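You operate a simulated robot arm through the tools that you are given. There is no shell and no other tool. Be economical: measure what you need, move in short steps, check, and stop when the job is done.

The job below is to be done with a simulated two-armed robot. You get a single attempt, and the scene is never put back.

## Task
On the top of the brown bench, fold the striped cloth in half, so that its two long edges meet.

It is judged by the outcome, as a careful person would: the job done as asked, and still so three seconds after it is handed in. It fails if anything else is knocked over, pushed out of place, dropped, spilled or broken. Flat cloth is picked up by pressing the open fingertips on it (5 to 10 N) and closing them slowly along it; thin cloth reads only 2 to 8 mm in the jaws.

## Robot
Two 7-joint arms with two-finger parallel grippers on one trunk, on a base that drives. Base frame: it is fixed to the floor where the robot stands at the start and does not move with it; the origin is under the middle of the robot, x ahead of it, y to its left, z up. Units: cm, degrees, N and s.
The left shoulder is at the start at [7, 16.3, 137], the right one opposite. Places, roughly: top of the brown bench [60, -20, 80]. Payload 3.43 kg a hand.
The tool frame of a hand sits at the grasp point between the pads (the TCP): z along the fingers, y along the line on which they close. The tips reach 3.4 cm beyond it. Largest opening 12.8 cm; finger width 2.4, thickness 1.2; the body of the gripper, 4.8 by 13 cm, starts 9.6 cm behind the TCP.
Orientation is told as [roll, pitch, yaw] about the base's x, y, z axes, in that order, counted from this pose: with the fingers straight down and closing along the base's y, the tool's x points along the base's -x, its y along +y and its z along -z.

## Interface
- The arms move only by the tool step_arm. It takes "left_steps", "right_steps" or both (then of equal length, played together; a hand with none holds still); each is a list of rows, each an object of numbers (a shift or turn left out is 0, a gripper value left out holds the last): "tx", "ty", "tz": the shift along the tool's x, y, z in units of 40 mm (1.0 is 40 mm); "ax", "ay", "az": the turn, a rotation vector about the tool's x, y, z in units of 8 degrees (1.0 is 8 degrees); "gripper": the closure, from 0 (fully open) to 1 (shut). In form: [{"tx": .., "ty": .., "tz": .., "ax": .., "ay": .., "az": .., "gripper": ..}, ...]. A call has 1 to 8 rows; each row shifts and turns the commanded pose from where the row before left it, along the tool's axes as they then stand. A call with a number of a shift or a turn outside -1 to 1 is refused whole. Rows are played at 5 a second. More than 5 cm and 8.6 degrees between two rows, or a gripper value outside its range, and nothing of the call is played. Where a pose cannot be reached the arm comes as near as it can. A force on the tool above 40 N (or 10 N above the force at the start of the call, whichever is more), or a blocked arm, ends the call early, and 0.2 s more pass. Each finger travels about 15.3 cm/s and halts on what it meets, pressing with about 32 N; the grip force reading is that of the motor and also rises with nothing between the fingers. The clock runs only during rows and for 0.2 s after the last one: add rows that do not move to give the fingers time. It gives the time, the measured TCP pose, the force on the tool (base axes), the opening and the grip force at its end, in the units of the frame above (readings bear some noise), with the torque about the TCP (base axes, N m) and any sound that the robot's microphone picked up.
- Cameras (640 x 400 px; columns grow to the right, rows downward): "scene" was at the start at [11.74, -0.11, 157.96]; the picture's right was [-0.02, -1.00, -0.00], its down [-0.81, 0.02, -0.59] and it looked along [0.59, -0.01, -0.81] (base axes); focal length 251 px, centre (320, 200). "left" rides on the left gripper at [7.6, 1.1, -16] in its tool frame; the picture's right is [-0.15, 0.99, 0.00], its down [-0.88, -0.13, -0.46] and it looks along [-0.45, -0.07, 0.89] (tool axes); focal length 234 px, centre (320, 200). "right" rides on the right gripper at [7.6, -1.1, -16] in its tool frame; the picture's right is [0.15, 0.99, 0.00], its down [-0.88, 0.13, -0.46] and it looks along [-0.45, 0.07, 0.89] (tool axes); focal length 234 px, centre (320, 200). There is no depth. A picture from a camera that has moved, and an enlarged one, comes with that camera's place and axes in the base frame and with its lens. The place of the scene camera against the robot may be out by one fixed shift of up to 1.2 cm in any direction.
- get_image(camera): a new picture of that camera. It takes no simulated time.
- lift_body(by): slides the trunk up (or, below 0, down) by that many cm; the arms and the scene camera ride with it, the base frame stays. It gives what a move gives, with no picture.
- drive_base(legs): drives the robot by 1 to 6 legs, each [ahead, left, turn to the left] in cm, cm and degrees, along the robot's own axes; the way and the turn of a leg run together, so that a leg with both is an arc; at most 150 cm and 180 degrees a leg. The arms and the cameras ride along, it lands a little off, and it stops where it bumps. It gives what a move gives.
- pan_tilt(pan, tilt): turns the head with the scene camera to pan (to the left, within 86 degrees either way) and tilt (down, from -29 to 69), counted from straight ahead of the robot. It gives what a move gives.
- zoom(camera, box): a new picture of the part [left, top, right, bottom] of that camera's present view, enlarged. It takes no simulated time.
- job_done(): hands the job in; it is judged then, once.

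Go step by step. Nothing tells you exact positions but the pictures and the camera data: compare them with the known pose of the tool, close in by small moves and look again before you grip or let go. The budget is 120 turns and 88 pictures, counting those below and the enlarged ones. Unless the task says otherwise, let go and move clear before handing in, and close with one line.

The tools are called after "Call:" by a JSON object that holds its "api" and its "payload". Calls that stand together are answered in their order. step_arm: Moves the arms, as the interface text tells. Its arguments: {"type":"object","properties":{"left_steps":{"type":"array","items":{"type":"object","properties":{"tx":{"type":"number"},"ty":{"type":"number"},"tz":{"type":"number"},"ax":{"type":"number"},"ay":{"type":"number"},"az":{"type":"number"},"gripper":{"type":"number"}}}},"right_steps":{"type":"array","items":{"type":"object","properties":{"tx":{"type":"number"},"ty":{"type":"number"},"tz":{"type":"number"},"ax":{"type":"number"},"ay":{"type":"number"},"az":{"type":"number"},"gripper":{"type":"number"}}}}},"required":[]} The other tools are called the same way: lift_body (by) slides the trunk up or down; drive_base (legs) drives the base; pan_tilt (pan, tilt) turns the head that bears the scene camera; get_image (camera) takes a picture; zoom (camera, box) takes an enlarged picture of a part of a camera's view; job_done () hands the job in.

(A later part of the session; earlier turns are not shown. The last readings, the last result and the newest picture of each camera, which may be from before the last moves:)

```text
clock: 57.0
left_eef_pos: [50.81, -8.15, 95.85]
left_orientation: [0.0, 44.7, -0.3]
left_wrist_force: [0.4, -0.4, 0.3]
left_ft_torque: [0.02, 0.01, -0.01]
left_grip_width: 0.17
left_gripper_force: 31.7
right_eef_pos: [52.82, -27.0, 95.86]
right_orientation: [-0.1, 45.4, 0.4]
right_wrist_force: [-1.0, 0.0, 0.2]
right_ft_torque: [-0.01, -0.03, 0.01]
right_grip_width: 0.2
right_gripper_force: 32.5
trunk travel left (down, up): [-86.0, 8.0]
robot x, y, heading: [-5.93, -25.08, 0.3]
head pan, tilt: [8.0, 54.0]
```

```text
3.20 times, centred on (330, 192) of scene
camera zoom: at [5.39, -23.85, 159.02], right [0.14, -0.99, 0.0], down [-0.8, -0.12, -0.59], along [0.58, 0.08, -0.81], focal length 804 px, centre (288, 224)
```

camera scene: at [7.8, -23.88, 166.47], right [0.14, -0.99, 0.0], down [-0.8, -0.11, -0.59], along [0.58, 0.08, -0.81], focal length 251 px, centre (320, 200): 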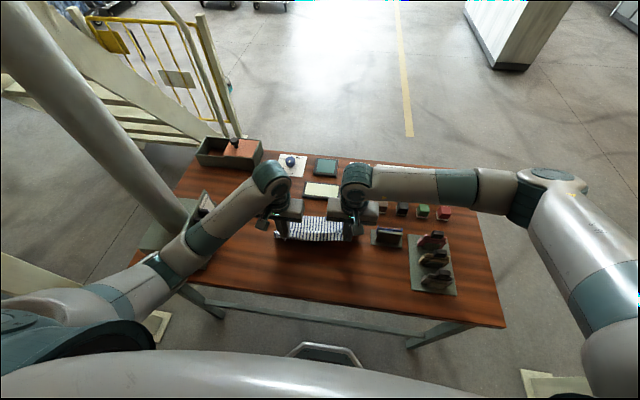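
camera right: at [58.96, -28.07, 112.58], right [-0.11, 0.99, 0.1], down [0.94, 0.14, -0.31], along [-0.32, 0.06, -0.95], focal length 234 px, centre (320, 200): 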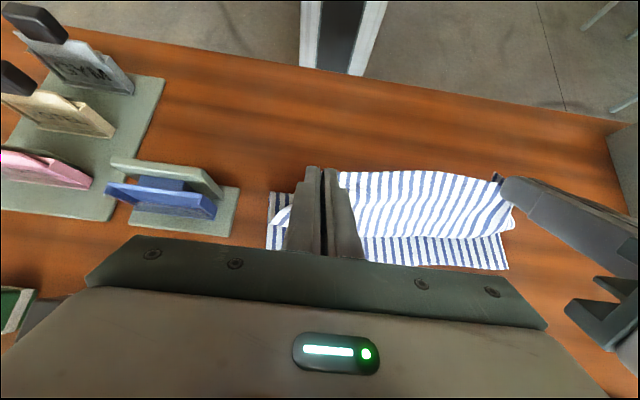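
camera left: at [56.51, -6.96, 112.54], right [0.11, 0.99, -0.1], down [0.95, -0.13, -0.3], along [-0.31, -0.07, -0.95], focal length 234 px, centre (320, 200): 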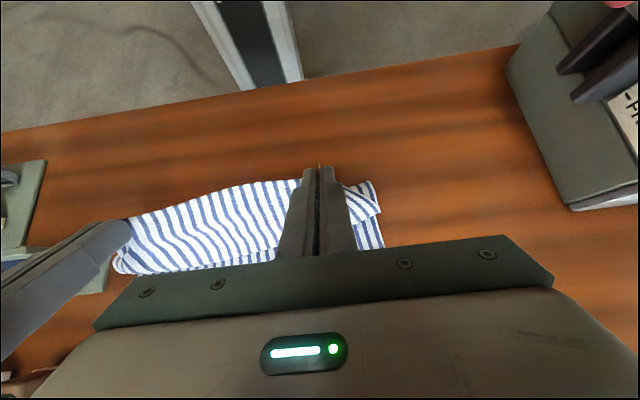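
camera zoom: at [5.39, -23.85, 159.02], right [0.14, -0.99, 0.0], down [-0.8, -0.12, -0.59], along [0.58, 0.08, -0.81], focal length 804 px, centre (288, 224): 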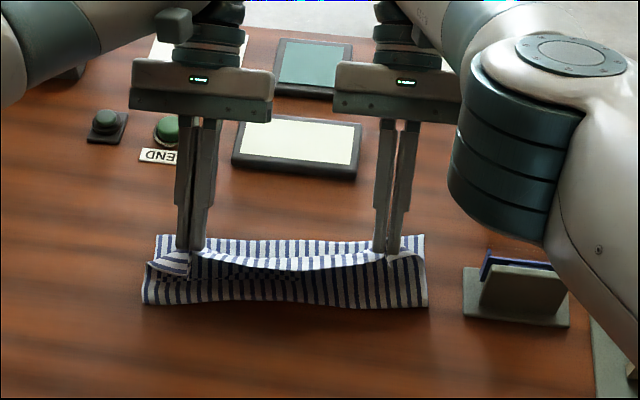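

The crease is now about 3 cm too far forward, which is better. I'll go back 4 cm and lower so the loop flattens toward the robot.

Call:
{"api": "drive_base", "payload": {"legs": [[-4.5, 0, 0]]}}

Call:
{"api": "lift_body", "payload": {"by": -4.5}}

Call:
{"api": "get_image", "payload": {"camera": "right"}}

Call:
{"api": "zoom", "payload": {"camera": "scene", "box": [230, 120, 430, 245]}}

```text
clock: 57.9
left_eef_pos: [47.0, -8.2, 95.27]
left_orientation: [-0.1, 45.3, -0.3]
left_wrist_force: [0.3, -0.1, -0.7]
left_ft_torque: [-0.01, 0.09, 0.03]
left_grip_width: 0.18
left_gripper_force: 32.4
right_eef_pos: [49.17, -27.04, 95.39]
right_orientation: [-0.1, 46.0, 0.2]
right_wrist_force: [0.1, 0.0, 0.1]
right_ft_torque: [0.03, 0.05, -0.02]
right_grip_width: 0.21
right_gripper_force: 32.1
trunk travel left (down, up): [-86.0, 8.0]
robot x, y, heading: [-10.46, -24.91, 0.1]
head pan, tilt: [8.0, 54.0]
```

```text
clock: 58.8
left_eef_pos: [46.41, -8.31, 91.15]
left_orientation: [0.0, 45.0, -0.3]
left_wrist_force: [-0.9, 0.2, 0.6]
left_ft_torque: [-0.01, -0.01, -0.03]
left_grip_width: 0.18
left_gripper_force: 31.6
right_eef_pos: [48.44, -27.18, 91.35]
right_orientation: [-0.1, 45.6, 0.2]
right_wrist_force: [0.2, 0.0, 0.6]
right_ft_torque: [0.0, -0.02, 0.0]
right_grip_width: 0.2
right_gripper_force: 32.1
trunk travel left (down, up): [-81.5, 12.5]
robot x, y, heading: [-10.57, -25.43, 0.1]
head pan, tilt: [8.0, 54.0]
```

```text
26 pictures are left
camera right: at [54.65, -28.17, 108.0], right [-0.11, 0.99, 0.1], down [0.94, 0.13, -0.31], along [-0.32, 0.06, -0.95], focal length 234 px, centre (320, 200)
```

right: 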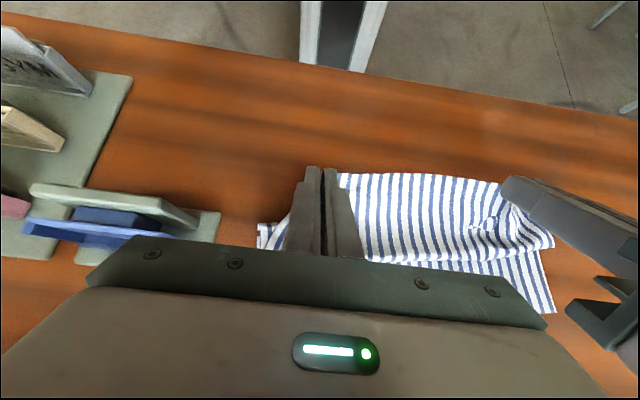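

```text
3.20 times, centred on (330, 182) of scene
camera zoom: at [1.13, -23.87, 154.5], right [0.14, -0.99, 0.0], down [-0.8, -0.11, -0.59], along [0.58, 0.08, -0.81], focal length 804 px, centre (288, 256)
```

zoom: 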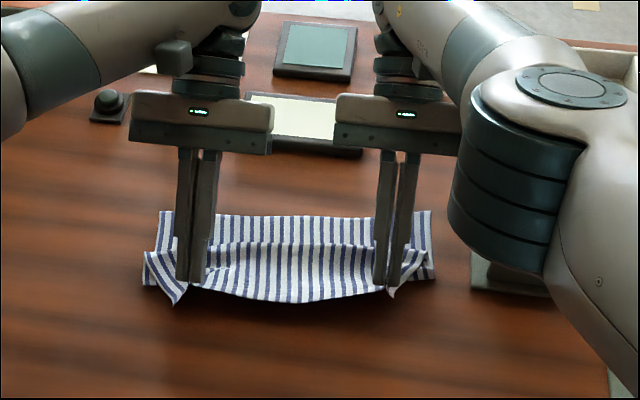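

The geometry now looks right: if the rolled strip springs open from here, its edge lands near the far edge. I'll open the fingers and look.

Call:
{"api": "step_arm", "payload": {"left_steps": [{"gripper": 0.9}, {"gripper": 0.75}, {"tx": 0}, {"tx": 0}], "right_steps": [{"gripper": 0.9}, {"gripper": 0.75}, {"tx": 0}, {"tx": 0}]}}

Call:
{"api": "zoom", "payload": {"camera": "scene", "box": [230, 120, 430, 245]}}

```text
clock: 59.8
left_eef_pos: [46.44, -8.26, 91.2]
left_orientation: [-0.1, 44.8, -0.3]
left_wrist_force: [0.0, -0.5, 0.1]
left_ft_torque: [-0.01, -0.04, -0.01]
left_grip_width: 3.19
left_gripper_force: 0.1
right_eef_pos: [48.53, -27.02, 91.15]
right_orientation: [-0.1, 45.6, 0.2]
right_wrist_force: [-0.5, 0.1, -0.3]
right_ft_torque: [-0.02, -0.02, 0.0]
right_grip_width: 3.18
right_gripper_force: 0.1
trunk travel left (down, up): [-81.5, 12.5]
robot x, y, heading: [-10.51, -25.21, 0.0]
head pan, tilt: [8.0, 54.0]
```

```text
3.20 times, centred on (330, 182) of scene
camera zoom: at [1.27, -23.86, 154.48], right [0.14, -0.99, 0.0], down [-0.8, -0.11, -0.59], along [0.58, 0.08, -0.81], focal length 804 px, centre (288, 256)
```

zoom: 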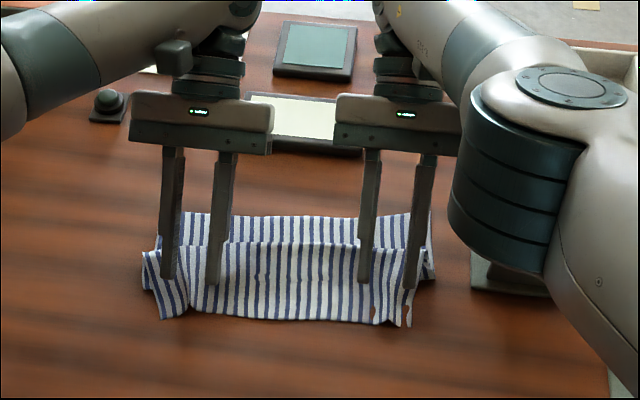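

After release the strip fell back toward the robot, leaving a Z-fold. The cause is the hand's limited rotation, so I'll regrip with the fingers leaning forward and end leaning back, to turn the edge much further over. First I'll retreat and reset the hands.

Call:
{"api": "step_arm", "payload": {"left_steps": [{"tz": -0.5}, {"tz": -0.5}, {"tz": -0.5}], "right_steps": [{"tz": -0.5}, {"tz": -0.5}, {"tz": -0.5}]}}

Call:
{"api": "lift_body", "payload": {"by": 9}}

Call:
{"api": "step_arm", "payload": {"left_steps": [{"ay": -0.9}, {"ay": -0.9}, {"ay": -0.9}, {"ay": -0.9}, {"ay": -0.9}, {"ay": -0.9}], "right_steps": [{"ay": -0.9}, {"ay": -0.9}, {"ay": -0.9}, {"ay": -0.9}, {"ay": -0.9}, {"ay": -0.9}]}}

Call:
{"api": "get_image", "payload": {"camera": "scene"}}

```text
clock: 60.6
left_eef_pos: [50.74, -8.38, 95.42]
left_orientation: [0.1, 44.9, -0.3]
left_wrist_force: [-0.9, -0.2, -0.2]
left_ft_torque: [0.04, -0.01, 0.0]
left_grip_width: 3.2
left_gripper_force: 0.0
right_eef_pos: [49.87, -27.26, 94.2]
right_orientation: [-0.1, 45.7, 0.3]
right_wrist_force: [0.4, -0.1, 0.1]
right_ft_torque: [0.03, 0.01, 0.0]
right_grip_width: 3.22
right_gripper_force: 0.0
right hand out of reach, approached as far as the arm can: row 1, 2, 3
trunk travel left (down, up): [-81.5, 12.5]
robot x, y, heading: [-10.39, -24.9, 0.3]
head pan, tilt: [8.0, 54.0]
```

```text
clock: 61.8
left_eef_pos: [50.71, -8.17, 104.35]
left_orientation: [0.0, 44.9, -0.3]
left_wrist_force: [-0.2, 1.3, -0.1]
left_ft_torque: [-0.01, 0.0, 0.02]
left_grip_width: 3.2
left_gripper_force: 0.0
right_eef_pos: [49.79, -27.28, 103.16]
right_orientation: [-0.1, 45.6, 0.2]
right_wrist_force: [-0.1, -0.7, -0.4]
right_ft_torque: [0.02, 0.03, -0.02]
right_grip_width: 3.22
right_gripper_force: 0.0
trunk travel left (down, up): [-90.5, 3.5]
robot x, y, heading: [-10.84, -24.93, -0.0]
head pan, tilt: [8.0, 54.0]
```

```text
clock: 63.2
left_eef_pos: [50.55, -8.07, 104.51]
left_orientation: [-0.1, 1.6, -0.3]
left_wrist_force: [0.1, 0.2, 0.7]
left_ft_torque: [-0.01, 0.0, -0.04]
left_grip_width: 3.2
left_gripper_force: 0.1
right_eef_pos: [49.68, -27.15, 103.25]
right_orientation: [0.0, 2.2, 0.3]
right_wrist_force: [-0.6, 0.1, 0.1]
right_ft_torque: [-0.03, -0.06, 0.01]
right_grip_width: 3.19
right_gripper_force: 0.0
trunk travel left (down, up): [-90.5, 3.5]
robot x, y, heading: [-10.88, -24.84, -0.1]
head pan, tilt: [8.0, 54.0]
```

```text
23 pictures are left
camera scene: at [1.13, -23.73, 163.5], right [0.14, -0.99, 0.0], down [-0.8, -0.12, -0.59], along [0.58, 0.08, -0.81], focal length 251 px, centre (320, 200)
```

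scene: 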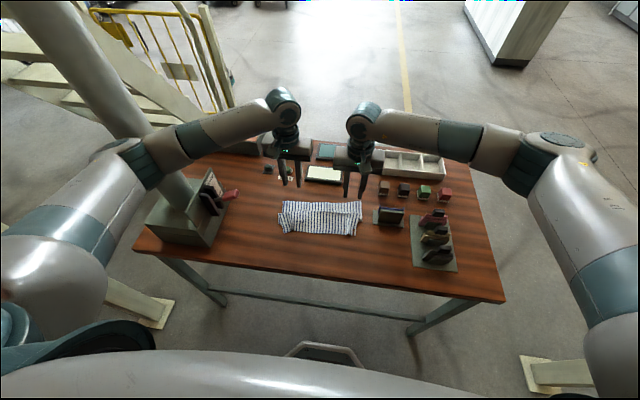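

Both hands are free with healthy elbows. Now a close look at the cloth.

Call:
{"api": "zoom", "payload": {"camera": "scene", "box": [250, 170, 394, 260]}}

```text
4.44 times, centred on (322, 215) of scene
camera zoom: at [1.13, -23.73, 163.5], right [0.14, -0.99, 0.0], down [-0.8, -0.12, -0.59], along [0.58, 0.08, -0.81], focal length 1117 px, centre (311, 133)
```

zoom: 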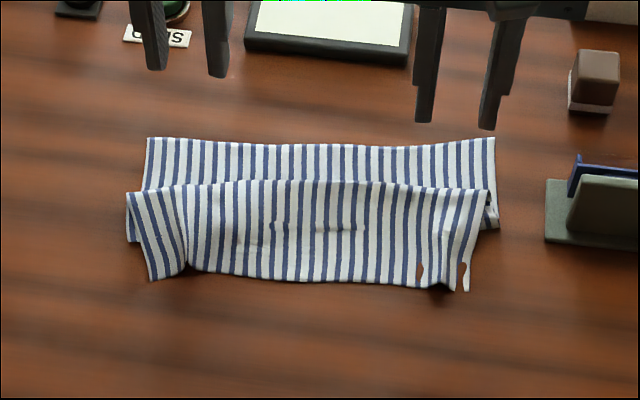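

It's a Z-fold with the loose edge at about x 42–43.5. I'll lean the fingers forward (pitch −40) and come down above that edge at the old grip spots.

Call:
{"api": "step_arm", "payload": {"left_steps": [{"ay": -0.87, "gripper": 0.7}, {"ay": -0.87}, {"ay": -0.87}, {"ay": -0.87}, {"ay": -0.87}, {"ay": -0.87}], "right_steps": [{"ay": -0.88, "gripper": 0.7}, {"ay": -0.88}, {"ay": -0.88}, {"ay": -0.88}, {"ay": -0.88}, {"ay": -0.88}]}}

Call:
{"api": "step_arm", "payload": {"left_steps": [{"tx": 0.773, "tz": 0.233, "ty": 0.025}, {"tx": 0.773, "tz": 0.233, "ty": 0.025}, {"tx": 0.773, "tz": 0.233, "ty": 0.025}, {"tx": 0.773, "tz": 0.233, "ty": 0.025}, {"tx": 0.773, "tz": 0.233, "ty": 0.025}, {"tx": 0}], "right_steps": [{"tx": 0.65, "tz": 0.253, "ty": -0.04}, {"tx": 0.65, "tz": 0.253, "ty": -0.04}, {"tx": 0.65, "tz": 0.253, "ty": -0.04}, {"tx": 0.65, "tz": 0.253, "ty": -0.04}, {"tx": 0.65, "tz": 0.253, "ty": -0.04}, {"tx": 0}]}}

Call:
{"api": "zoom", "payload": {"camera": "scene", "box": [250, 170, 394, 260]}}

```text
clock: 64.6
left_eef_pos: [50.76, -8.28, 104.48]
left_orientation: [0.0, -40.2, -0.1]
left_wrist_force: [-0.7, -0.2, 0.5]
left_ft_torque: [-0.01, -0.03, 0.01]
left_grip_width: 3.84
left_gripper_force: 0.1
right_eef_pos: [49.83, -27.19, 103.19]
right_orientation: [-0.1, -39.8, 0.4]
right_wrist_force: [-0.3, -0.3, 0.2]
right_ft_torque: [-0.01, -0.02, -0.03]
right_grip_width: 3.84
right_gripper_force: 0.1
trunk travel left (down, up): [-90.5, 3.5]
robot x, y, heading: [-10.47, -25.15, 0.1]
head pan, tilt: [8.0, 54.0]
```

```text
clock: 66.0
left_eef_pos: [41.95, -7.9, 91.19]
left_orientation: [0.0, -40.0, -0.2]
left_wrist_force: [-0.3, -0.1, 0.4]
left_ft_torque: [0.02, 0.0, 0.01]
left_grip_width: 3.84
left_gripper_force: 0.0
right_eef_pos: [43.15, -27.92, 91.09]
right_orientation: [-0.1, -39.8, 0.4]
right_wrist_force: [0.2, -0.8, 0.5]
right_ft_torque: [0.03, 0.01, -0.01]
right_grip_width: 3.87
right_gripper_force: 0.0
trunk travel left (down, up): [-90.5, 3.5]
robot x, y, heading: [-10.43, -25.1, 0.3]
head pan, tilt: [8.0, 54.0]
```

```text
4.44 times, centred on (322, 215) of scene
camera zoom: at [1.38, -23.89, 163.47], right [0.14, -0.99, 0.0], down [-0.8, -0.11, -0.59], along [0.58, 0.08, -0.81], focal length 1117 px, centre (311, 133)
```

zoom: 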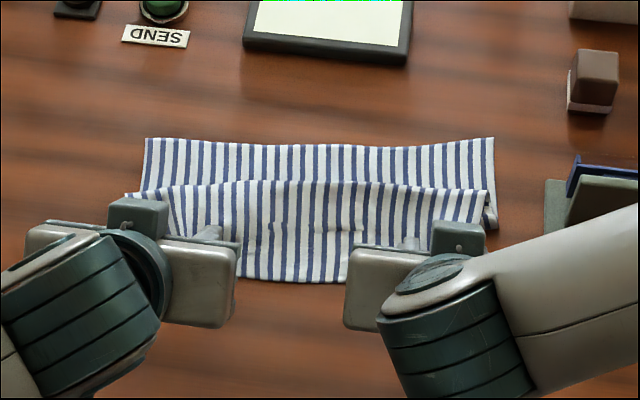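

I'll come down to about 1 cm above the cloth and check with the wrist cameras.

Call:
{"api": "step_arm", "payload": {"left_steps": [{"tx": 0.137, "tz": 0.163}, {"tx": 0.137, "tz": 0.163}], "right_steps": [{"tx": 0.137, "tz": 0.163}, {"tx": 0.137, "tz": 0.163}]}}

Call:
{"api": "zoom", "payload": {"camera": "left", "box": [200, 90, 440, 240]}}

Call:
{"api": "zoom", "payload": {"camera": "right", "box": [200, 90, 440, 240]}}

```text
clock: 66.6
left_eef_pos: [42.02, -7.83, 89.29]
left_orientation: [0.0, -40.0, -0.2]
left_wrist_force: [-0.3, -0.2, -0.1]
left_ft_torque: [0.01, 0.01, 0.0]
left_grip_width: 3.83
left_gripper_force: 0.0
right_eef_pos: [43.07, -27.96, 89.33]
right_orientation: [-0.1, -39.7, 0.3]
right_wrist_force: [0.0, -0.2, -0.6]
right_ft_torque: [0.02, -0.04, 0.0]
right_grip_width: 3.83
right_gripper_force: 0.1
trunk travel left (down, up): [-90.5, 3.5]
robot x, y, heading: [-10.35, -25.15, -0.2]
head pan, tilt: [8.0, 54.0]
```

```text
2.67 times, centred on (320, 165) of left
camera zoom: at [25.82, -6.55, 96.74], right [0.12, 0.99, 0.09], down [0.38, -0.13, 0.92], along [0.92, -0.07, -0.39], focal length 624 px, centre (320, 293)
```

zoom: 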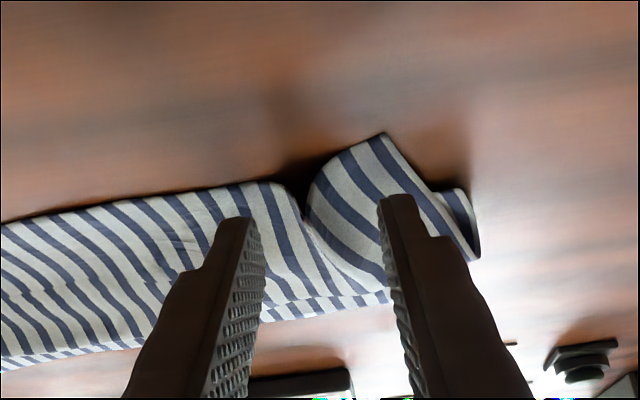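

```text
2.67 times, centred on (320, 165) of right
camera zoom: at [27.07, -29.09, 96.86], right [-0.12, 0.99, -0.09], down [0.38, 0.13, 0.91], along [0.92, 0.07, -0.4], focal length 624 px, centre (320, 293)
```

zoom: 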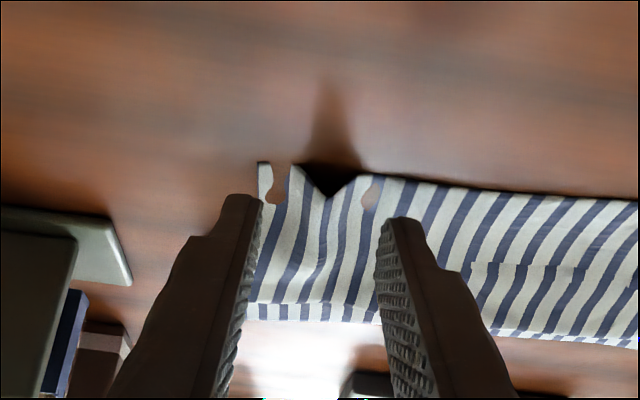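

Both tips sit about 1 cm inside the edge, with the old ruck standing between the fingers, which is ideal. I'll touch down gently and close.

Call:
{"api": "step_arm", "payload": {"left_steps": [{"tx": 0.06, "tz": 0.072}, {"tx": 0.05, "tz": 0.06}, {"tx": 0}], "right_steps": [{"tx": 0.06, "tz": 0.072}, {"tx": 0.055, "tz": 0.065}, {"tx": 0}]}}

```text
clock: 67.4
left_eef_pos: [41.8, -7.77, 88.79]
left_orientation: [-0.1, -40.1, -0.1]
left_wrist_force: [0.0, -0.3, -0.6]
left_ft_torque: [0.02, -0.04, -0.01]
left_grip_width: 3.84
left_gripper_force: 0.1
right_eef_pos: [42.98, -28.01, 88.61]
right_orientation: [-0.1, -39.7, 0.3]
right_wrist_force: [0.4, 0.5, 0.6]
right_ft_torque: [-0.01, 0.03, 0.01]
right_grip_width: 3.86
right_gripper_force: 0.0
trunk travel left (down, up): [-90.5, 3.5]
robot x, y, heading: [-10.06, -24.71, 0.0]
head pan, tilt: [8.0, 54.0]
```

Call:
{"api": "step_arm", "payload": {"left_steps": [{"tx": 0.04, "tz": 0.048}, {"tx": 0.02, "tz": 0.024}, {"tx": 0}], "right_steps": [{"tx": 0.025, "tz": 0.03}, {"tx": 0.02, "tz": 0.024}, {"tx": 0}]}}

```text
clock: 68.2
left_eef_pos: [41.93, -7.81, 88.35]
left_orientation: [-0.1, -40.3, -0.2]
left_wrist_force: [2.2, -0.2, 14.4]
left_ft_torque: [0.1, -0.23, 0.02]
left_grip_width: 3.83
left_gripper_force: 0.1
right_eef_pos: [42.85, -27.99, 88.36]
right_orientation: [-0.1, -40.1, 0.3]
right_wrist_force: [2.7, 0.2, 10.8]
right_ft_torque: [0.11, -0.19, 0.03]
right_grip_width: 3.8
right_gripper_force: 0.1
trunk travel left (down, up): [-90.5, 3.5]
robot x, y, heading: [-10.41, -25.23, 0.4]
head pan, tilt: [8.0, 54.0]
```

Both tips press with 11–14 N; now I'll close slowly.

Call:
{"api": "step_arm", "payload": {"left_steps": [{"tx": -0.01, "tz": -0.012, "gripper": 0.74}, {"gripper": 0.78}, {"gripper": 0.82}, {"gripper": 0.86}, {"gripper": 0.9}, {"gripper": 0.94}, {"gripper": 0.98}, {"gripper": 1}], "right_steps": [{"gripper": 0.74}, {"gripper": 0.78}, {"gripper": 0.82}, {"gripper": 0.86}, {"gripper": 0.9}, {"gripper": 0.94}, {"gripper": 0.98}, {"gripper": 1}]}}

Call:
{"api": "step_arm", "payload": {"left_steps": [{"tx": -0.16, "tz": -0.19}, {"tx": -0.16, "tz": -0.19}, {"tx": 0}], "right_steps": [{"tx": -0.16, "tz": -0.19}, {"tx": -0.16, "tz": -0.19}, {"tx": 0}]}}

Call:
{"api": "zoom", "payload": {"camera": "left", "box": [80, 50, 560, 350]}}

```text
clock: 70.0
left_eef_pos: [41.95, -7.95, 88.58]
left_orientation: [-0.1, -40.3, -0.2]
left_wrist_force: [1.0, -7.7, 19.5]
left_ft_torque: [-0.25, -0.26, -0.15]
left_grip_width: 0.26
left_gripper_force: 31.6
right_eef_pos: [42.91, -27.9, 88.36]
right_orientation: [0.1, -39.9, 0.3]
right_wrist_force: [-0.2, 6.5, 15.8]
right_ft_torque: [0.29, -0.2, 0.11]
right_grip_width: 0.18
right_gripper_force: 32.1
trunk travel left (down, up): [-90.5, 3.5]
robot x, y, heading: [-10.01, -25.09, 0.1]
head pan, tilt: [8.0, 54.0]
```

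```text
clock: 70.8
left_eef_pos: [41.83, -7.62, 90.12]
left_orientation: [-0.1, -40.0, -0.3]
left_wrist_force: [2.0, -11.8, 0.2]
left_ft_torque: [-0.4, 0.0, -0.17]
left_grip_width: 0.2
left_gripper_force: 32.1
right_eef_pos: [43.08, -27.85, 90.12]
right_orientation: [-0.1, -39.7, 0.4]
right_wrist_force: [-0.3, 11.8, 0.0]
right_ft_torque: [0.42, 0.06, 0.18]
right_grip_width: 0.19
right_gripper_force: 31.9
trunk travel left (down, up): [-90.5, 3.5]
robot x, y, heading: [-10.29, -24.88, 0.0]
head pan, tilt: [8.0, 54.0]
```

```text
1.33 times, centred on (320, 200) of left
camera zoom: at [25.76, -6.34, 97.57], right [0.12, 0.99, 0.09], down [0.38, -0.13, 0.91], along [0.92, -0.07, -0.39], focal length 312 px, centre (320, 200)
```

zoom: 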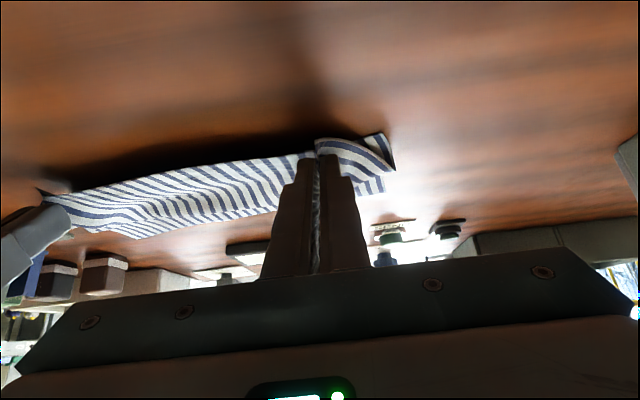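

Both grips hold. I'll drive in 4 cm for reach, then draw the edge back low with the arms to unroll the Z-fold flat again.

Call:
{"api": "drive_base", "payload": {"legs": [[4, 0, 0]]}}

Call:
{"api": "step_arm", "payload": {"left_steps": [{"tx": 0.415, "tz": -0.348, "ty": -0.05}, {"tx": 0.415, "tz": -0.348, "ty": -0.05}, {"tx": 0.415, "tz": -0.348}, {"tx": 0.415, "tz": -0.348}, {"tx": 0.415, "tz": -0.348}, {"tx": 0.415, "tz": -0.348}, {"tx": 0}], "right_steps": [{"tx": 0.415, "tz": -0.348, "ty": 0.05}, {"tx": 0.415, "tz": -0.348, "ty": 0.05}, {"tx": 0.415, "tz": -0.348}, {"tx": 0.415, "tz": -0.348}, {"tx": 0.415, "tz": -0.348}, {"tx": 0.415, "tz": -0.348}, {"tx": 0}]}}

Call:
{"api": "zoom", "payload": {"camera": "scene", "box": [210, 150, 450, 300]}}

```text
clock: 71.7
left_eef_pos: [45.37, -7.7, 90.51]
left_orientation: [0.0, -40.3, -0.4]
left_wrist_force: [0.1, -11.5, 0.5]
left_ft_torque: [-0.41, -0.06, -0.15]
left_grip_width: 0.23
left_gripper_force: 31.8
right_eef_pos: [46.49, -27.99, 90.35]
right_orientation: [-0.1, -40.1, 0.3]
right_wrist_force: [-2.2, 11.5, 0.2]
right_ft_torque: [0.43, -0.02, 0.16]
right_grip_width: 0.24
right_gripper_force: 32.4
trunk travel left (down, up): [-90.5, 3.5]
robot x, y, heading: [-6.65, -24.96, 0.1]
head pan, tilt: [8.0, 54.0]
```

```text
clock: 73.3
left_eef_pos: [32.8, -7.8, 90.14]
left_orientation: [-0.1, -40.0, -0.3]
left_wrist_force: [0.6, -6.9, -0.3]
left_ft_torque: [-0.25, -0.03, -0.11]
left_grip_width: 0.18
left_gripper_force: 31.7
right_eef_pos: [34.15, -27.76, 90.19]
right_orientation: [0.1, -39.8, 0.3]
right_wrist_force: [-0.6, 6.3, -0.8]
right_ft_torque: [0.24, 0.03, 0.12]
right_grip_width: 0.22
right_gripper_force: 32.3
trunk travel left (down, up): [-90.5, 3.5]
robot x, y, heading: [-6.43, -25.2, 0.1]
head pan, tilt: [8.0, 54.0]
```

```text
2.67 times, centred on (330, 225) of scene
camera zoom: at [5.22, -23.89, 163.48], right [0.14, -0.99, 0.0], down [-0.8, -0.11, -0.59], along [0.58, 0.08, -0.81], focal length 670 px, centre (293, 133)
```

zoom: 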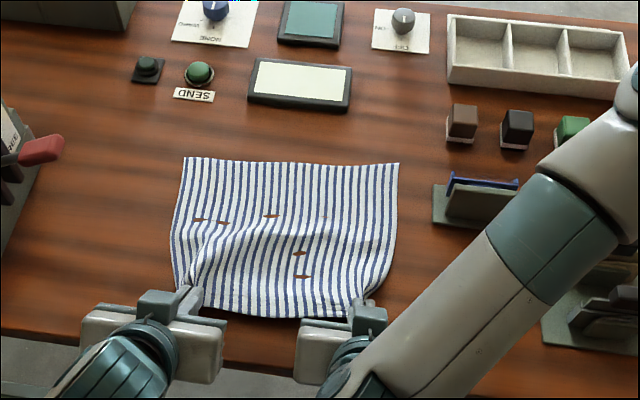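

The cloth is flat again and held. Now I'll do a lower carry, rolling the fingers from −40 to 0 over the first half.

Call:
{"api": "step_arm", "payload": {"left_steps": [{"tx": -0.305, "tz": -0.169, "ay": 0.625}, {"tx": -0.379, "tz": -0.192, "ay": 0.625}, {"tx": -0.435, "tz": -0.153, "ay": 0.625}, {"tx": -0.456, "tz": -0.091, "ay": 0.625}, {"tx": -0.476, "tz": -0.066, "ay": 0.625}, {"tx": -0.498, "tz": -0.022, "ay": 0.625}, {"tx": -0.51, "tz": -0.011, "ay": 0.625}, {"tx": -0.552, "tz": -0.002, "ay": 0.625}], "right_steps": [{"tx": -0.312, "tz": -0.163, "ay": 0.625}, {"tx": -0.39, "tz": -0.184, "ay": 0.625}, {"tx": -0.453, "tz": -0.143, "ay": 0.625}, {"tx": -0.48, "tz": -0.08, "ay": 0.625}, {"tx": -0.504, "tz": -0.056, "ay": 0.625}, {"tx": -0.53, "tz": -0.013, "ay": 0.625}, {"tx": -0.544, "tz": -0.005, "ay": 0.625}, {"tx": -0.59, "tz": 0.001, "ay": 0.625}]}}

Call:
{"api": "zoom", "payload": {"camera": "scene", "box": [210, 140, 450, 290]}}

```text
clock: 75.1
left_eef_pos: [44.91, -8.22, 97.63]
left_orientation: [0.0, 0.4, -0.3]
left_wrist_force: [1.3, -1.5, -0.3]
left_ft_torque: [-0.07, 0.01, 0.05]
left_grip_width: 0.2
left_gripper_force: 32.0
right_eef_pos: [46.83, -27.59, 97.61]
right_orientation: [0.0, 0.4, 0.3]
right_wrist_force: [-0.2, 0.2, 0.1]
right_ft_torque: [0.06, 0.03, -0.04]
right_grip_width: 0.18
right_gripper_force: 31.7
trunk travel left (down, up): [-90.5, 3.5]
robot x, y, heading: [-6.24, -25.05, 0.0]
head pan, tilt: [8.0, 54.0]
```

```text
2.67 times, centred on (330, 215) of scene
camera zoom: at [5.49, -23.87, 163.45], right [0.14, -0.99, 0.0], down [-0.8, -0.11, -0.59], along [0.58, 0.08, -0.81], focal length 670 px, centre (293, 160)
```

zoom: 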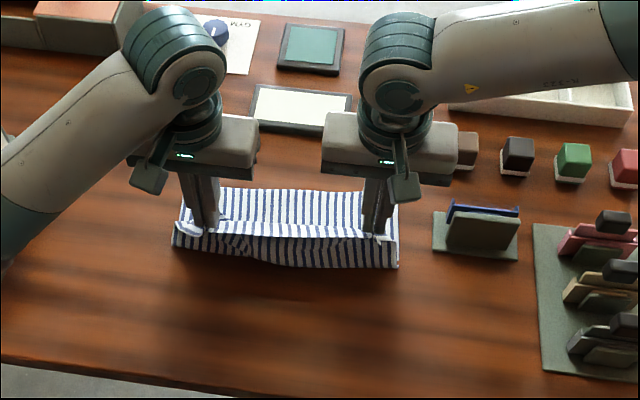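

The crease now forms close to the middle. Next I'll trade trunk height for arm height, to gain reach for the second half, and look again.

Call:
{"api": "lift_body", "payload": {"by": -4}}

Call:
{"api": "step_arm", "payload": {"left_steps": [{"tz": -0.33}, {"tz": -0.33}, {"tz": -0.33}], "right_steps": [{"tz": -0.33}, {"tz": -0.33}, {"tz": -0.33}]}}

Call:
{"api": "lift_body", "payload": {"by": -4}}

Call:
{"api": "step_arm", "payload": {"left_steps": [{"tz": -0.33}, {"tz": -0.33}, {"tz": -0.33}], "right_steps": [{"tz": -0.33}, {"tz": -0.33}, {"tz": -0.33}]}}

Call:
{"api": "lift_body", "payload": {"by": -4}}

Call:
{"api": "step_arm", "payload": {"left_steps": [{"tz": -0.33}, {"tz": -0.33}, {"tz": -0.33}], "right_steps": [{"tz": -0.33}, {"tz": -0.33}, {"tz": -0.33}]}}

Call:
{"api": "get_image", "payload": {"camera": "scene"}}

```text
clock: 76.0
left_eef_pos: [44.56, -8.14, 93.59]
left_orientation: [-0.1, 0.1, -0.4]
left_wrist_force: [-0.3, -1.9, 0.9]
left_ft_torque: [-0.03, -0.02, 0.0]
left_grip_width: 0.21
left_gripper_force: 31.4
right_eef_pos: [46.63, -27.56, 93.64]
right_orientation: [-0.1, 0.3, 0.4]
right_wrist_force: [-0.6, 0.9, 0.5]
right_ft_torque: [0.06, -0.01, 0.01]
right_grip_width: 0.16
right_gripper_force: 32.0
trunk travel left (down, up): [-86.5, 7.5]
robot x, y, heading: [-6.81, -25.06, -0.0]
head pan, tilt: [8.0, 54.0]
```

```text
clock: 76.8
left_eef_pos: [44.73, -8.15, 97.53]
left_orientation: [-0.1, 0.0, -0.4]
left_wrist_force: [0.3, -2.7, -0.3]
left_ft_torque: [-0.08, -0.02, 0.03]
left_grip_width: 0.21
left_gripper_force: 31.9
right_eef_pos: [46.49, -27.7, 97.63]
right_orientation: [0.0, 0.2, 0.3]
right_wrist_force: [-0.6, 2.9, 0.1]
right_ft_torque: [0.07, -0.01, -0.02]
right_grip_width: 0.15
right_gripper_force: 32.1
trunk travel left (down, up): [-86.5, 7.5]
robot x, y, heading: [-6.51, -24.69, 0.1]
head pan, tilt: [8.0, 54.0]
```

```text
clock: 77.6
left_eef_pos: [44.68, -8.1, 93.69]
left_orientation: [-0.1, 0.0, -0.5]
left_wrist_force: [0.2, -3.5, 0.2]
left_ft_torque: [-0.11, -0.05, 0.05]
left_grip_width: 0.21
left_gripper_force: 32.0
right_eef_pos: [46.47, -27.77, 93.58]
right_orientation: [0.0, 0.2, 0.4]
right_wrist_force: [-1.5, 3.7, 0.6]
right_ft_torque: [0.12, -0.01, -0.02]
right_grip_width: 0.19
right_gripper_force: 31.5
trunk travel left (down, up): [-82.5, 11.5]
robot x, y, heading: [-6.5, -24.94, -0.2]
head pan, tilt: [8.0, 54.0]
```

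```text
clock: 78.4
left_eef_pos: [44.88, -8.11, 97.5]
left_orientation: [0.0, 0.0, -0.4]
left_wrist_force: [-0.2, -2.3, 0.4]
left_ft_torque: [-0.11, 0.02, 0.04]
left_grip_width: 0.19
left_gripper_force: 32.2
right_eef_pos: [46.7, -27.71, 97.67]
right_orientation: [-0.1, 0.2, 0.2]
right_wrist_force: [-0.9, 3.4, -1.5]
right_ft_torque: [0.08, -0.02, -0.07]
right_grip_width: 0.18
right_gripper_force: 32.7
trunk travel left (down, up): [-82.5, 11.5]
robot x, y, heading: [-6.68, -25.0, 0.2]
head pan, tilt: [8.0, 54.0]
```

```text
clock: 79.2
left_eef_pos: [44.1, -8.83, 93.7]
left_orientation: [0.2, -0.3, -0.4]
left_wrist_force: [-0.3, -1.4, -0.4]
left_ft_torque: [-0.08, 0.0, 0.03]
left_grip_width: 0.19
left_gripper_force: 32.1
right_eef_pos: [46.01, -28.24, 94.02]
right_orientation: [0.2, -0.2, 0.3]
right_wrist_force: [-0.2, 1.5, 0.2]
right_ft_torque: [0.06, 0.03, -0.02]
right_grip_width: 0.16
right_gripper_force: 31.7
trunk travel left (down, up): [-78.5, 15.5]
robot x, y, heading: [-6.63, -24.89, -0.1]
head pan, tilt: [8.0, 54.0]
```

```text
clock: 80.0
left_eef_pos: [43.46, -8.05, 97.78]
left_orientation: [0.2, -0.3, -0.1]
left_wrist_force: [0.1, -2.9, -0.2]
left_ft_torque: [-0.13, -0.02, 0.0]
left_grip_width: 0.22
left_gripper_force: 32.3
right_eef_pos: [45.41, -27.67, 98.17]
right_orientation: [0.1, -0.5, 0.4]
right_wrist_force: [-0.4, 2.7, 0.2]
right_ft_torque: [0.17, 0.01, -0.01]
right_grip_width: 0.18
right_gripper_force: 32.2
trunk travel left (down, up): [-78.5, 15.5]
robot x, y, heading: [-6.53, -24.84, 0.1]
head pan, tilt: [8.0, 54.0]
```

```text
15 pictures are left
camera scene: at [3.38, -24.14, 151.6], right [0.14, -0.99, 0.0], down [-0.79, -0.11, -0.6], along [0.59, 0.09, -0.8], focal length 251 px, centre (320, 200)
```

scene: 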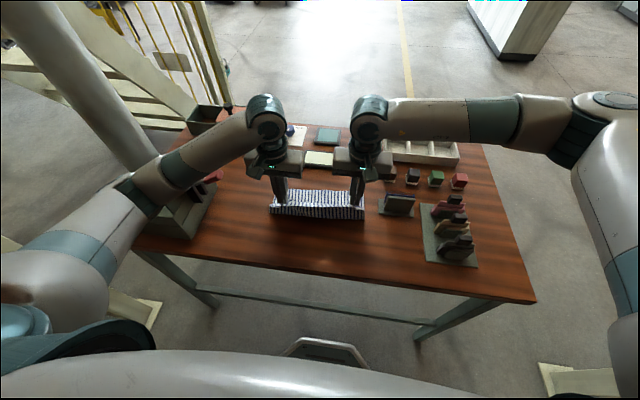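

The last trunk drop nudged the whole robot slightly, probably the left elbow or forearm touching the post unit. I'll undo that step at once and check the area.

Call:
{"api": "step_arm", "payload": {"left_steps": [{"tz": 0.4}, {"tz": 0.4}], "right_steps": [{"tz": 0.4}, {"tz": 0.4}]}}

Call:
{"api": "lift_body", "payload": {"by": 4}}

Call:
{"api": "zoom", "payload": {"camera": "scene", "box": [90, 90, 410, 290]}}

```text
clock: 80.6
left_eef_pos: [44.67, -8.48, 95.46]
left_orientation: [0.3, -1.0, -0.3]
left_wrist_force: [0.8, -6.0, -1.5]
left_ft_torque: [-0.21, 0.0, 0.07]
left_grip_width: 0.23
left_gripper_force: 31.7
right_eef_pos: [45.99, -28.33, 95.13]
right_orientation: [0.5, -0.3, 0.2]
right_wrist_force: [-0.3, 6.0, 0.0]
right_ft_torque: [0.2, 0.03, -0.05]
right_grip_width: 0.22
right_gripper_force: 32.3
trunk travel left (down, up): [-78.5, 15.5]
robot x, y, heading: [-6.49, -24.81, -0.1]
head pan, tilt: [8.0, 54.0]
```

```text
clock: 81.4
left_eef_pos: [44.68, -8.21, 98.07]
left_orientation: [-0.1, 0.0, -0.4]
left_wrist_force: [0.6, -4.1, 0.0]
left_ft_torque: [-0.15, -0.04, 0.04]
left_grip_width: 0.21
left_gripper_force: 31.8
right_eef_pos: [46.55, -27.83, 98.47]
right_orientation: [-0.1, 0.2, 0.2]
right_wrist_force: [-0.5, 4.4, 0.1]
right_ft_torque: [0.14, 0.03, -0.05]
right_grip_width: 0.19
right_gripper_force: 31.9
trunk travel left (down, up): [-82.5, 11.5]
robot x, y, heading: [-6.81, -24.8, 0.2]
head pan, tilt: [8.0, 54.0]
```

```text
2.00 times, centred on (250, 190) of scene
camera zoom: at [5.11, -23.97, 155.46], right [0.14, -0.99, 0.0], down [-0.8, -0.11, -0.59], along [0.58, 0.08, -0.81], focal length 503 px, centre (460, 220)
```

zoom: 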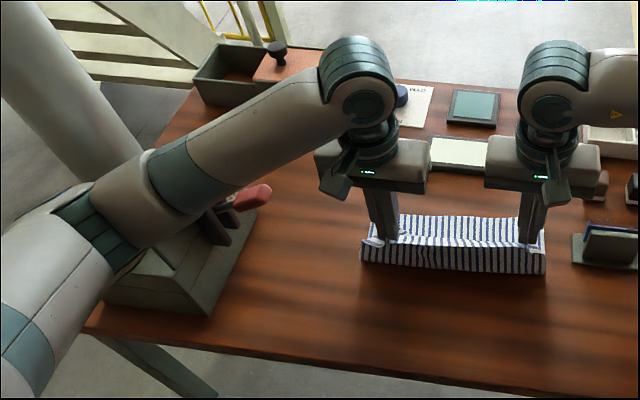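

Everything is back in place and nothing looks disturbed, so I'll keep the trunk at this height. Continuing the carry: tilt and forward, drive 4 cm, tilt and lower.

Call:
{"api": "step_arm", "payload": {"left_steps": [{"tx": -0.258, "tz": 0.112, "ay": 0.625, "ty": -0.03}, {"tx": -0.266, "tz": 0.09, "ay": 0.625}, {"tx": -0.273, "tz": 0.066, "ay": 0.625}, {"tx": -0.278, "tz": 0.042, "ay": 0.625}], "right_steps": [{"tx": -0.258, "tz": 0.112, "ay": 0.625, "ty": 0.03}, {"tx": -0.266, "tz": 0.09, "ay": 0.625}, {"tx": -0.273, "tz": 0.066, "ay": 0.625}, {"tx": -0.278, "tz": 0.042, "ay": 0.625}]}}

Call:
{"api": "drive_base", "payload": {"legs": [[4, 0, 0]]}}

Call:
{"api": "step_arm", "payload": {"left_steps": [{"tx": -0.234, "tz": 0.242, "ay": 0.625}, {"tx": -0.254, "tz": 0.221, "ay": 0.625}, {"tx": -0.272, "tz": 0.198, "ay": 0.625}, {"tx": 0}], "right_steps": [{"tx": -0.234, "tz": 0.242, "ay": 0.625}, {"tx": -0.254, "tz": 0.221, "ay": 0.625}, {"tx": -0.272, "tz": 0.198, "ay": 0.625}, {"tx": 0}]}}

Call:
{"api": "zoom", "payload": {"camera": "scene", "box": [230, 140, 430, 265]}}

```text
clock: 82.4
left_eef_pos: [48.88, -8.16, 96.41]
left_orientation: [0.0, 20.1, -0.5]
left_wrist_force: [0.2, -1.3, 0.2]
left_ft_torque: [0.01, 0.0, 0.05]
left_grip_width: 0.22
left_gripper_force: 32.0
right_eef_pos: [50.82, -27.61, 96.41]
right_orientation: [-0.2, 20.3, 0.2]
right_wrist_force: [-0.1, 0.9, -0.7]
right_ft_torque: [0.01, -0.01, -0.03]
right_grip_width: 0.17
right_gripper_force: 32.2
trunk travel left (down, up): [-82.5, 11.5]
robot x, y, heading: [-6.35, -24.98, 0.1]
head pan, tilt: [8.0, 54.0]
```

```text
clock: 83.3
left_eef_pos: [52.33, -8.32, 96.61]
left_orientation: [-0.2, 19.7, -0.3]
left_wrist_force: [-1.2, -0.8, -0.3]
left_ft_torque: [-0.01, -0.07, 0.02]
left_grip_width: 0.2
left_gripper_force: 31.6
right_eef_pos: [54.23, -27.64, 96.82]
right_orientation: [0.0, 20.1, 0.3]
right_wrist_force: [0.7, 0.6, 0.3]
right_ft_torque: [0.03, -0.08, -0.03]
right_grip_width: 0.2
right_gripper_force: 31.8
trunk travel left (down, up): [-82.5, 11.5]
robot x, y, heading: [-2.53, -25.11, 0.1]
head pan, tilt: [8.0, 54.0]
```

```text
clock: 84.3
left_eef_pos: [54.33, -8.15, 92.71]
left_orientation: [-0.1, 35.0, -0.3]
left_wrist_force: [-0.1, -2.3, 0.1]
left_ft_torque: [-0.02, -0.03, 0.08]
left_grip_width: 0.2
left_gripper_force: 31.6
right_eef_pos: [56.14, -27.56, 92.82]
right_orientation: [0.0, 35.2, 0.4]
right_wrist_force: [-0.5, 2.6, -0.3]
right_ft_torque: [0.08, 0.01, -0.02]
right_grip_width: 0.2
right_gripper_force: 31.8
trunk travel left (down, up): [-82.5, 11.5]
robot x, y, heading: [-3.05, -24.97, 0.5]
head pan, tilt: [8.0, 54.0]
```

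```text
3.20 times, centred on (330, 202) of scene
camera zoom: at [8.98, -23.86, 155.5], right [0.14, -0.99, 0.0], down [-0.8, -0.11, -0.59], along [0.58, 0.08, -0.81], focal length 804 px, centre (288, 192)
```

zoom: 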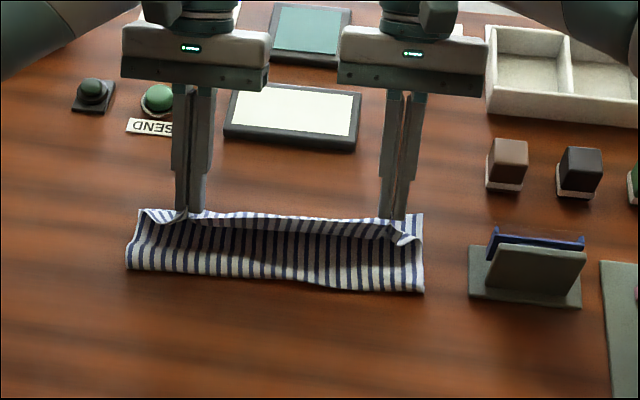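

Now the edge stands up properly with the sheet behind it. I'll drive forward 3.5 cm, tilt a bit more and lower, so the slack rolls back into the crease.

Call:
{"api": "drive_base", "payload": {"legs": [[3.5, 0, 0]]}}

Call:
{"api": "step_arm", "payload": {"left_steps": [{"tx": -0.105, "tz": 0.049, "ay": 0.875}, {"tx": -0.184, "tz": 0.204}, {"tx": -0.184, "tz": 0.204}, {"tx": -0.184, "tz": 0.204}, {"tx": 0}], "right_steps": [{"tx": -0.105, "tz": 0.049, "ay": 0.875}, {"tx": -0.184, "tz": 0.204}, {"tx": -0.184, "tz": 0.204}, {"tx": -0.184, "tz": 0.204}, {"tx": 0}]}}

Call:
{"api": "zoom", "payload": {"camera": "scene", "box": [230, 150, 430, 275]}}

```text
clock: 85.2
left_eef_pos: [57.62, -8.1, 93.0]
left_orientation: [-0.2, 34.8, -0.4]
left_wrist_force: [0.9, -1.9, 0.3]
left_ft_torque: [-0.03, -0.08, 0.07]
left_grip_width: 0.21
left_gripper_force: 31.8
right_eef_pos: [59.58, -27.52, 93.17]
right_orientation: [0.1, 34.9, 0.4]
right_wrist_force: [0.7, 1.2, 0.5]
right_ft_torque: [0.06, -0.07, -0.11]
right_grip_width: 0.18
right_gripper_force: 32.3
trunk travel left (down, up): [-82.5, 11.5]
robot x, y, heading: [1.32, -25.19, 0.4]
head pan, tilt: [8.0, 54.0]
```

```text
clock: 86.4
left_eef_pos: [58.2, -8.1, 89.03]
left_orientation: [0.0, 42.0, -0.4]
left_wrist_force: [0.1, -2.5, 0.7]
left_ft_torque: [-0.05, 0.01, 0.1]
left_grip_width: 0.19
left_gripper_force: 32.3
right_eef_pos: [59.98, -27.66, 89.03]
right_orientation: [0.0, 42.2, 0.4]
right_wrist_force: [0.0, 2.7, -0.1]
right_ft_torque: [0.06, 0.01, -0.11]
right_grip_width: 0.21
right_gripper_force: 31.8
trunk travel left (down, up): [-82.5, 11.5]
robot x, y, heading: [0.68, -25.19, 0.2]
head pan, tilt: [8.0, 54.0]
```

```text
3.20 times, centred on (330, 212) of scene
camera zoom: at [12.61, -23.86, 155.49], right [0.14, -0.99, 0.0], down [-0.8, -0.11, -0.59], along [0.58, 0.08, -0.81], focal length 804 px, centre (288, 160)
```

zoom: 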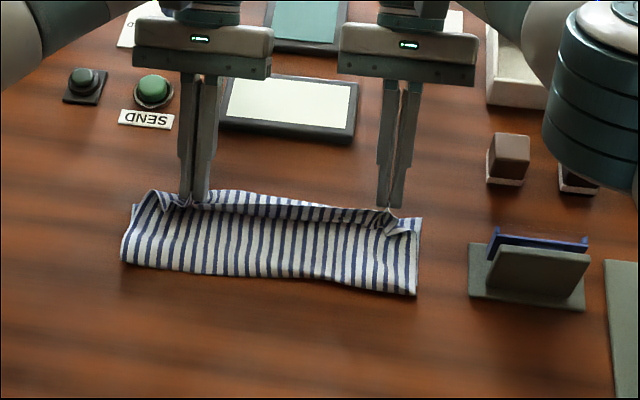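

The crease is still a few cm too far forward, especially on the left. As before, I'll ease the hands straight back low so that the slack rolls into the crease, then check.

Call:
{"api": "drive_base", "payload": {"legs": [[-5, 0, 0]]}}

Call:
{"api": "zoom", "payload": {"camera": "scene", "box": [230, 140, 430, 265]}}

```text
clock: 87.3
left_eef_pos: [53.62, -8.03, 88.86]
left_orientation: [0.0, 42.1, -0.4]
left_wrist_force: [1.1, -3.8, 0.0]
left_ft_torque: [-0.05, 0.02, 0.12]
left_grip_width: 0.2
left_gripper_force: 31.6
right_eef_pos: [55.64, -27.55, 88.91]
right_orientation: [-0.1, 42.4, 0.4]
right_wrist_force: [-0.1, 3.1, 0.4]
right_ft_torque: [0.08, 0.03, -0.09]
right_grip_width: 0.18
right_gripper_force: 32.2
trunk travel left (down, up): [-82.5, 11.5]
robot x, y, heading: [-3.73, -24.99, 0.1]
head pan, tilt: [8.0, 54.0]
```

```text
3.20 times, centred on (330, 202) of scene
camera zoom: at [8.26, -23.85, 155.43], right [0.14, -0.99, 0.0], down [-0.8, -0.12, -0.59], along [0.58, 0.08, -0.81], focal length 804 px, centre (288, 192)
```

zoom: 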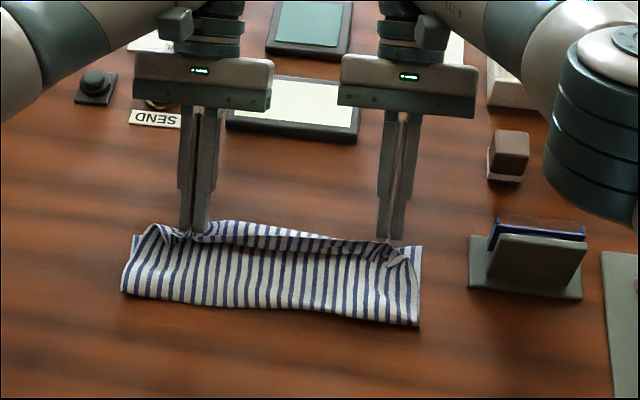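

Low dragging moved the whole cloth, not the crease. Better plan: carry the edge forward so the sheet lies forward and the strip springs over, release, and then draw the top layer back to even it up.

Call:
{"api": "drive_base", "payload": {"legs": [[5.5, 0, 0]]}}

Call:
{"api": "get_image", "payload": {"camera": "left"}}

```text
clock: 88.3
left_eef_pos: [58.98, -7.91, 89.03]
left_orientation: [0.0, 41.8, -0.3]
left_wrist_force: [-0.2, -2.7, -0.9]
left_ft_torque: [-0.03, -0.01, 0.09]
left_grip_width: 0.21
left_gripper_force: 31.4
right_eef_pos: [60.79, -27.46, 89.2]
right_orientation: [0.0, 42.2, 0.5]
right_wrist_force: [-0.3, 2.2, 0.2]
right_ft_torque: [0.04, 0.0, -0.08]
right_grip_width: 0.19
right_gripper_force: 31.8
trunk travel left (down, up): [-82.5, 11.5]
robot x, y, heading: [1.61, -24.75, 0.6]
head pan, tilt: [8.0, 54.0]
```

```text
10 pictures are left
camera left: at [63.9, -6.66, 106.03], right [0.11, 0.99, -0.1], down [0.96, -0.13, -0.25], along [-0.26, -0.07, -0.96], focal length 234 px, centre (320, 200)
```

left: 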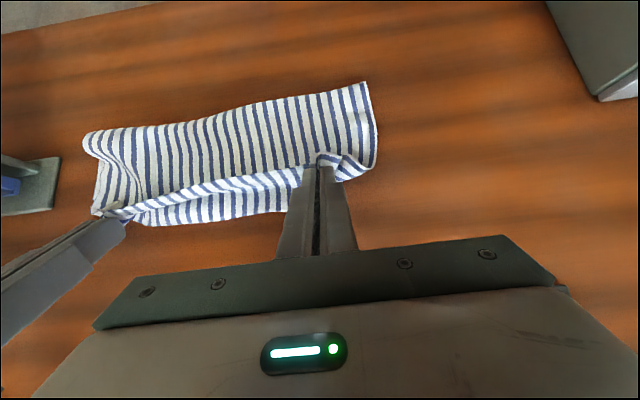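

The sheet now lies forward with only a small hem at the fingers. Releasing and backing out along the finger axis.

Call:
{"api": "step_arm", "payload": {"left_steps": [{"gripper": 0.8}, {"gripper": 0.75}, {"tz": -0.2}, {"tz": -0.4}, {"tz": -0.4}], "right_steps": [{"gripper": 0.8}, {"gripper": 0.75}, {"tz": -0.2}, {"tz": -0.4}, {"tz": -0.4}]}}

Call:
{"api": "lift_body", "payload": {"by": 8}}

Call:
{"api": "zoom", "payload": {"camera": "scene", "box": [240, 150, 400, 250]}}

```text
clock: 89.5
left_eef_pos: [61.56, -7.8, 91.89]
left_orientation: [-0.1, 42.0, -0.3]
left_wrist_force: [0.5, 0.5, -0.4]
left_ft_torque: [0.02, 0.01, 0.03]
left_grip_width: 3.2
left_gripper_force: 0.0
right_eef_pos: [62.71, -27.72, 92.84]
right_orientation: [0.0, 42.4, 0.5]
right_wrist_force: [0.2, 0.6, 0.1]
right_ft_torque: [-0.05, 0.01, 0.0]
right_grip_width: 3.2
right_gripper_force: 0.1
right hand out of reach, approached as far as the arm can: row 4, 5
trunk travel left (down, up): [-82.5, 11.5]
robot x, y, heading: [1.68, -24.92, 0.1]
head pan, tilt: [8.0, 54.0]
```

```text
clock: 90.6
left_eef_pos: [61.41, -7.87, 99.87]
left_orientation: [-0.1, 42.0, -0.4]
left_wrist_force: [0.6, 0.6, -0.7]
left_ft_torque: [0.01, 0.01, -0.03]
left_grip_width: 3.21
left_gripper_force: 0.1
right_eef_pos: [62.72, -27.64, 100.74]
right_orientation: [0.1, 42.3, 0.6]
right_wrist_force: [-0.3, -0.2, -0.5]
right_ft_torque: [0.02, -0.02, 0.02]
right_grip_width: 3.22
right_gripper_force: 0.1
trunk travel left (down, up): [-90.5, 3.5]
robot x, y, heading: [1.81, -25.04, 0.4]
head pan, tilt: [8.0, 54.0]
```

```text
4.00 times, centred on (320, 200) of scene
camera zoom: at [13.53, -23.76, 163.47], right [0.14, -0.99, 0.0], down [-0.8, -0.12, -0.59], along [0.58, 0.08, -0.81], focal length 1006 px, centre (320, 200)
```

zoom: 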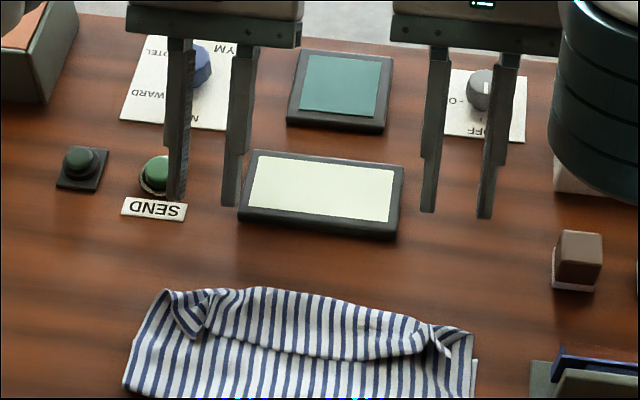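

The hem fell back again, because I released it too low and curled. Next time I'll release with the sheet taut, standing and leaning forward, so it drops over. Resetting the hands (pitch −40) above the loose edge at about x 53–54.

Call:
{"api": "step_arm", "payload": {"left_steps": [{"ay": -1, "gripper": 0.7}, {"ay": -1}, {"ay": -1}, {"ay": -1}, {"ay": -1}, {"ay": -1}, {"ay": -1}, {"ay": -1}], "right_steps": [{"ay": -1, "gripper": 0.7}, {"ay": -1}, {"ay": -1}, {"ay": -1}, {"ay": -1}, {"ay": -1}, {"ay": -1}, {"ay": -1}]}}

Call:
{"api": "step_arm", "payload": {"left_steps": [{"ay": -0.75}, {"ay": -0.75}, {"ay": -0.75}, {"tx": 0.733, "tz": 0.037}, {"tx": 0.733, "tz": 0.037}, {"tx": 0.733, "tz": 0.037}, {"tx": 0.733, "tz": 0.037}, {"tx": 0}], "right_steps": [{"ay": -0.75}, {"ay": -0.75}, {"ay": -0.8}, {"tx": 0.776, "tz": 0.059, "ty": -0.02}, {"tx": 0.776, "tz": 0.059, "ty": -0.02}, {"tx": 0.776, "tz": 0.059, "ty": -0.02}, {"tx": 0.776, "tz": 0.059, "ty": -0.02}, {"tx": 0}]}}

Call:
{"api": "zoom", "payload": {"camera": "left", "box": [80, 50, 480, 300]}}

```text
clock: 92.6
left_eef_pos: [61.9, -13.16, 101.15]
left_orientation: [0.5, -22.8, -3.1]
left_wrist_force: [-1.2, 0.7, -0.3]
left_ft_torque: [0.02, -0.02, 0.03]
left_grip_width: 3.84
left_gripper_force: 0.1
right_eef_pos: [63.47, -31.62, 100.89]
right_orientation: [1.2, 37.8, -0.7]
right_wrist_force: [-0.8, 0.9, 0.7]
right_ft_torque: [-0.06, -0.04, 0.03]
right_grip_width: 3.86
right_gripper_force: 0.1
right hand out of reach, approached as far as the arm can: row 1, 2, 3, 4, 5, 6, 7, 8
trunk travel left (down, up): [-90.5, 3.5]
robot x, y, heading: [2.32, -25.29, -1.9]
head pan, tilt: [8.0, 54.0]
stopped in row 8 (left hand): the arm was blocked; the commanded pose is now the measured one
```

```text
clock: 94.4
left_eef_pos: [54.53, -10.11, 91.93]
left_orientation: [-0.4, -40.2, -2.0]
left_wrist_force: [-0.1, 0.3, 0.2]
left_ft_torque: [-0.02, 0.0, -0.03]
left_grip_width: 3.84
left_gripper_force: 0.0
right_eef_pos: [66.7, -29.13, 99.37]
right_orientation: [-0.1, 32.6, -1.3]
right_wrist_force: [0.3, 0.0, 0.4]
right_ft_torque: [-0.02, 0.03, 0.0]
right_grip_width: 3.82
right_gripper_force: 0.1
right hand out of reach, approached as far as the arm can: row 1, 2, 3, 4, 5, 6, 7
trunk travel left (down, up): [-90.5, 3.5]
robot x, y, heading: [2.45, -25.29, -1.7]
head pan, tilt: [8.0, 54.0]
```

```text
1.60 times, centred on (280, 175) of left
camera zoom: at [38.51, -8.11, 99.3], right [0.15, 0.98, 0.09], down [0.37, -0.14, 0.92], along [0.92, -0.11, -0.39], focal length 375 px, centre (384, 240)
```

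zoom: 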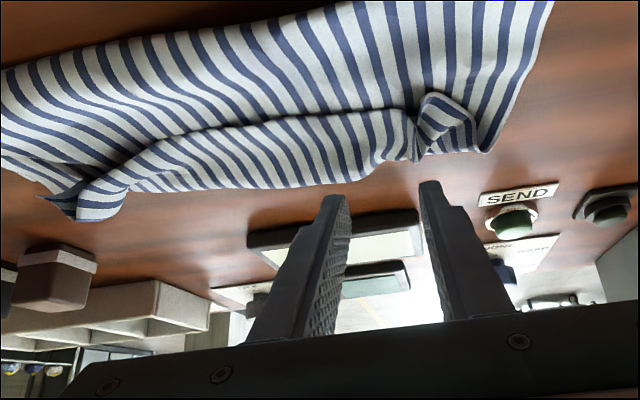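

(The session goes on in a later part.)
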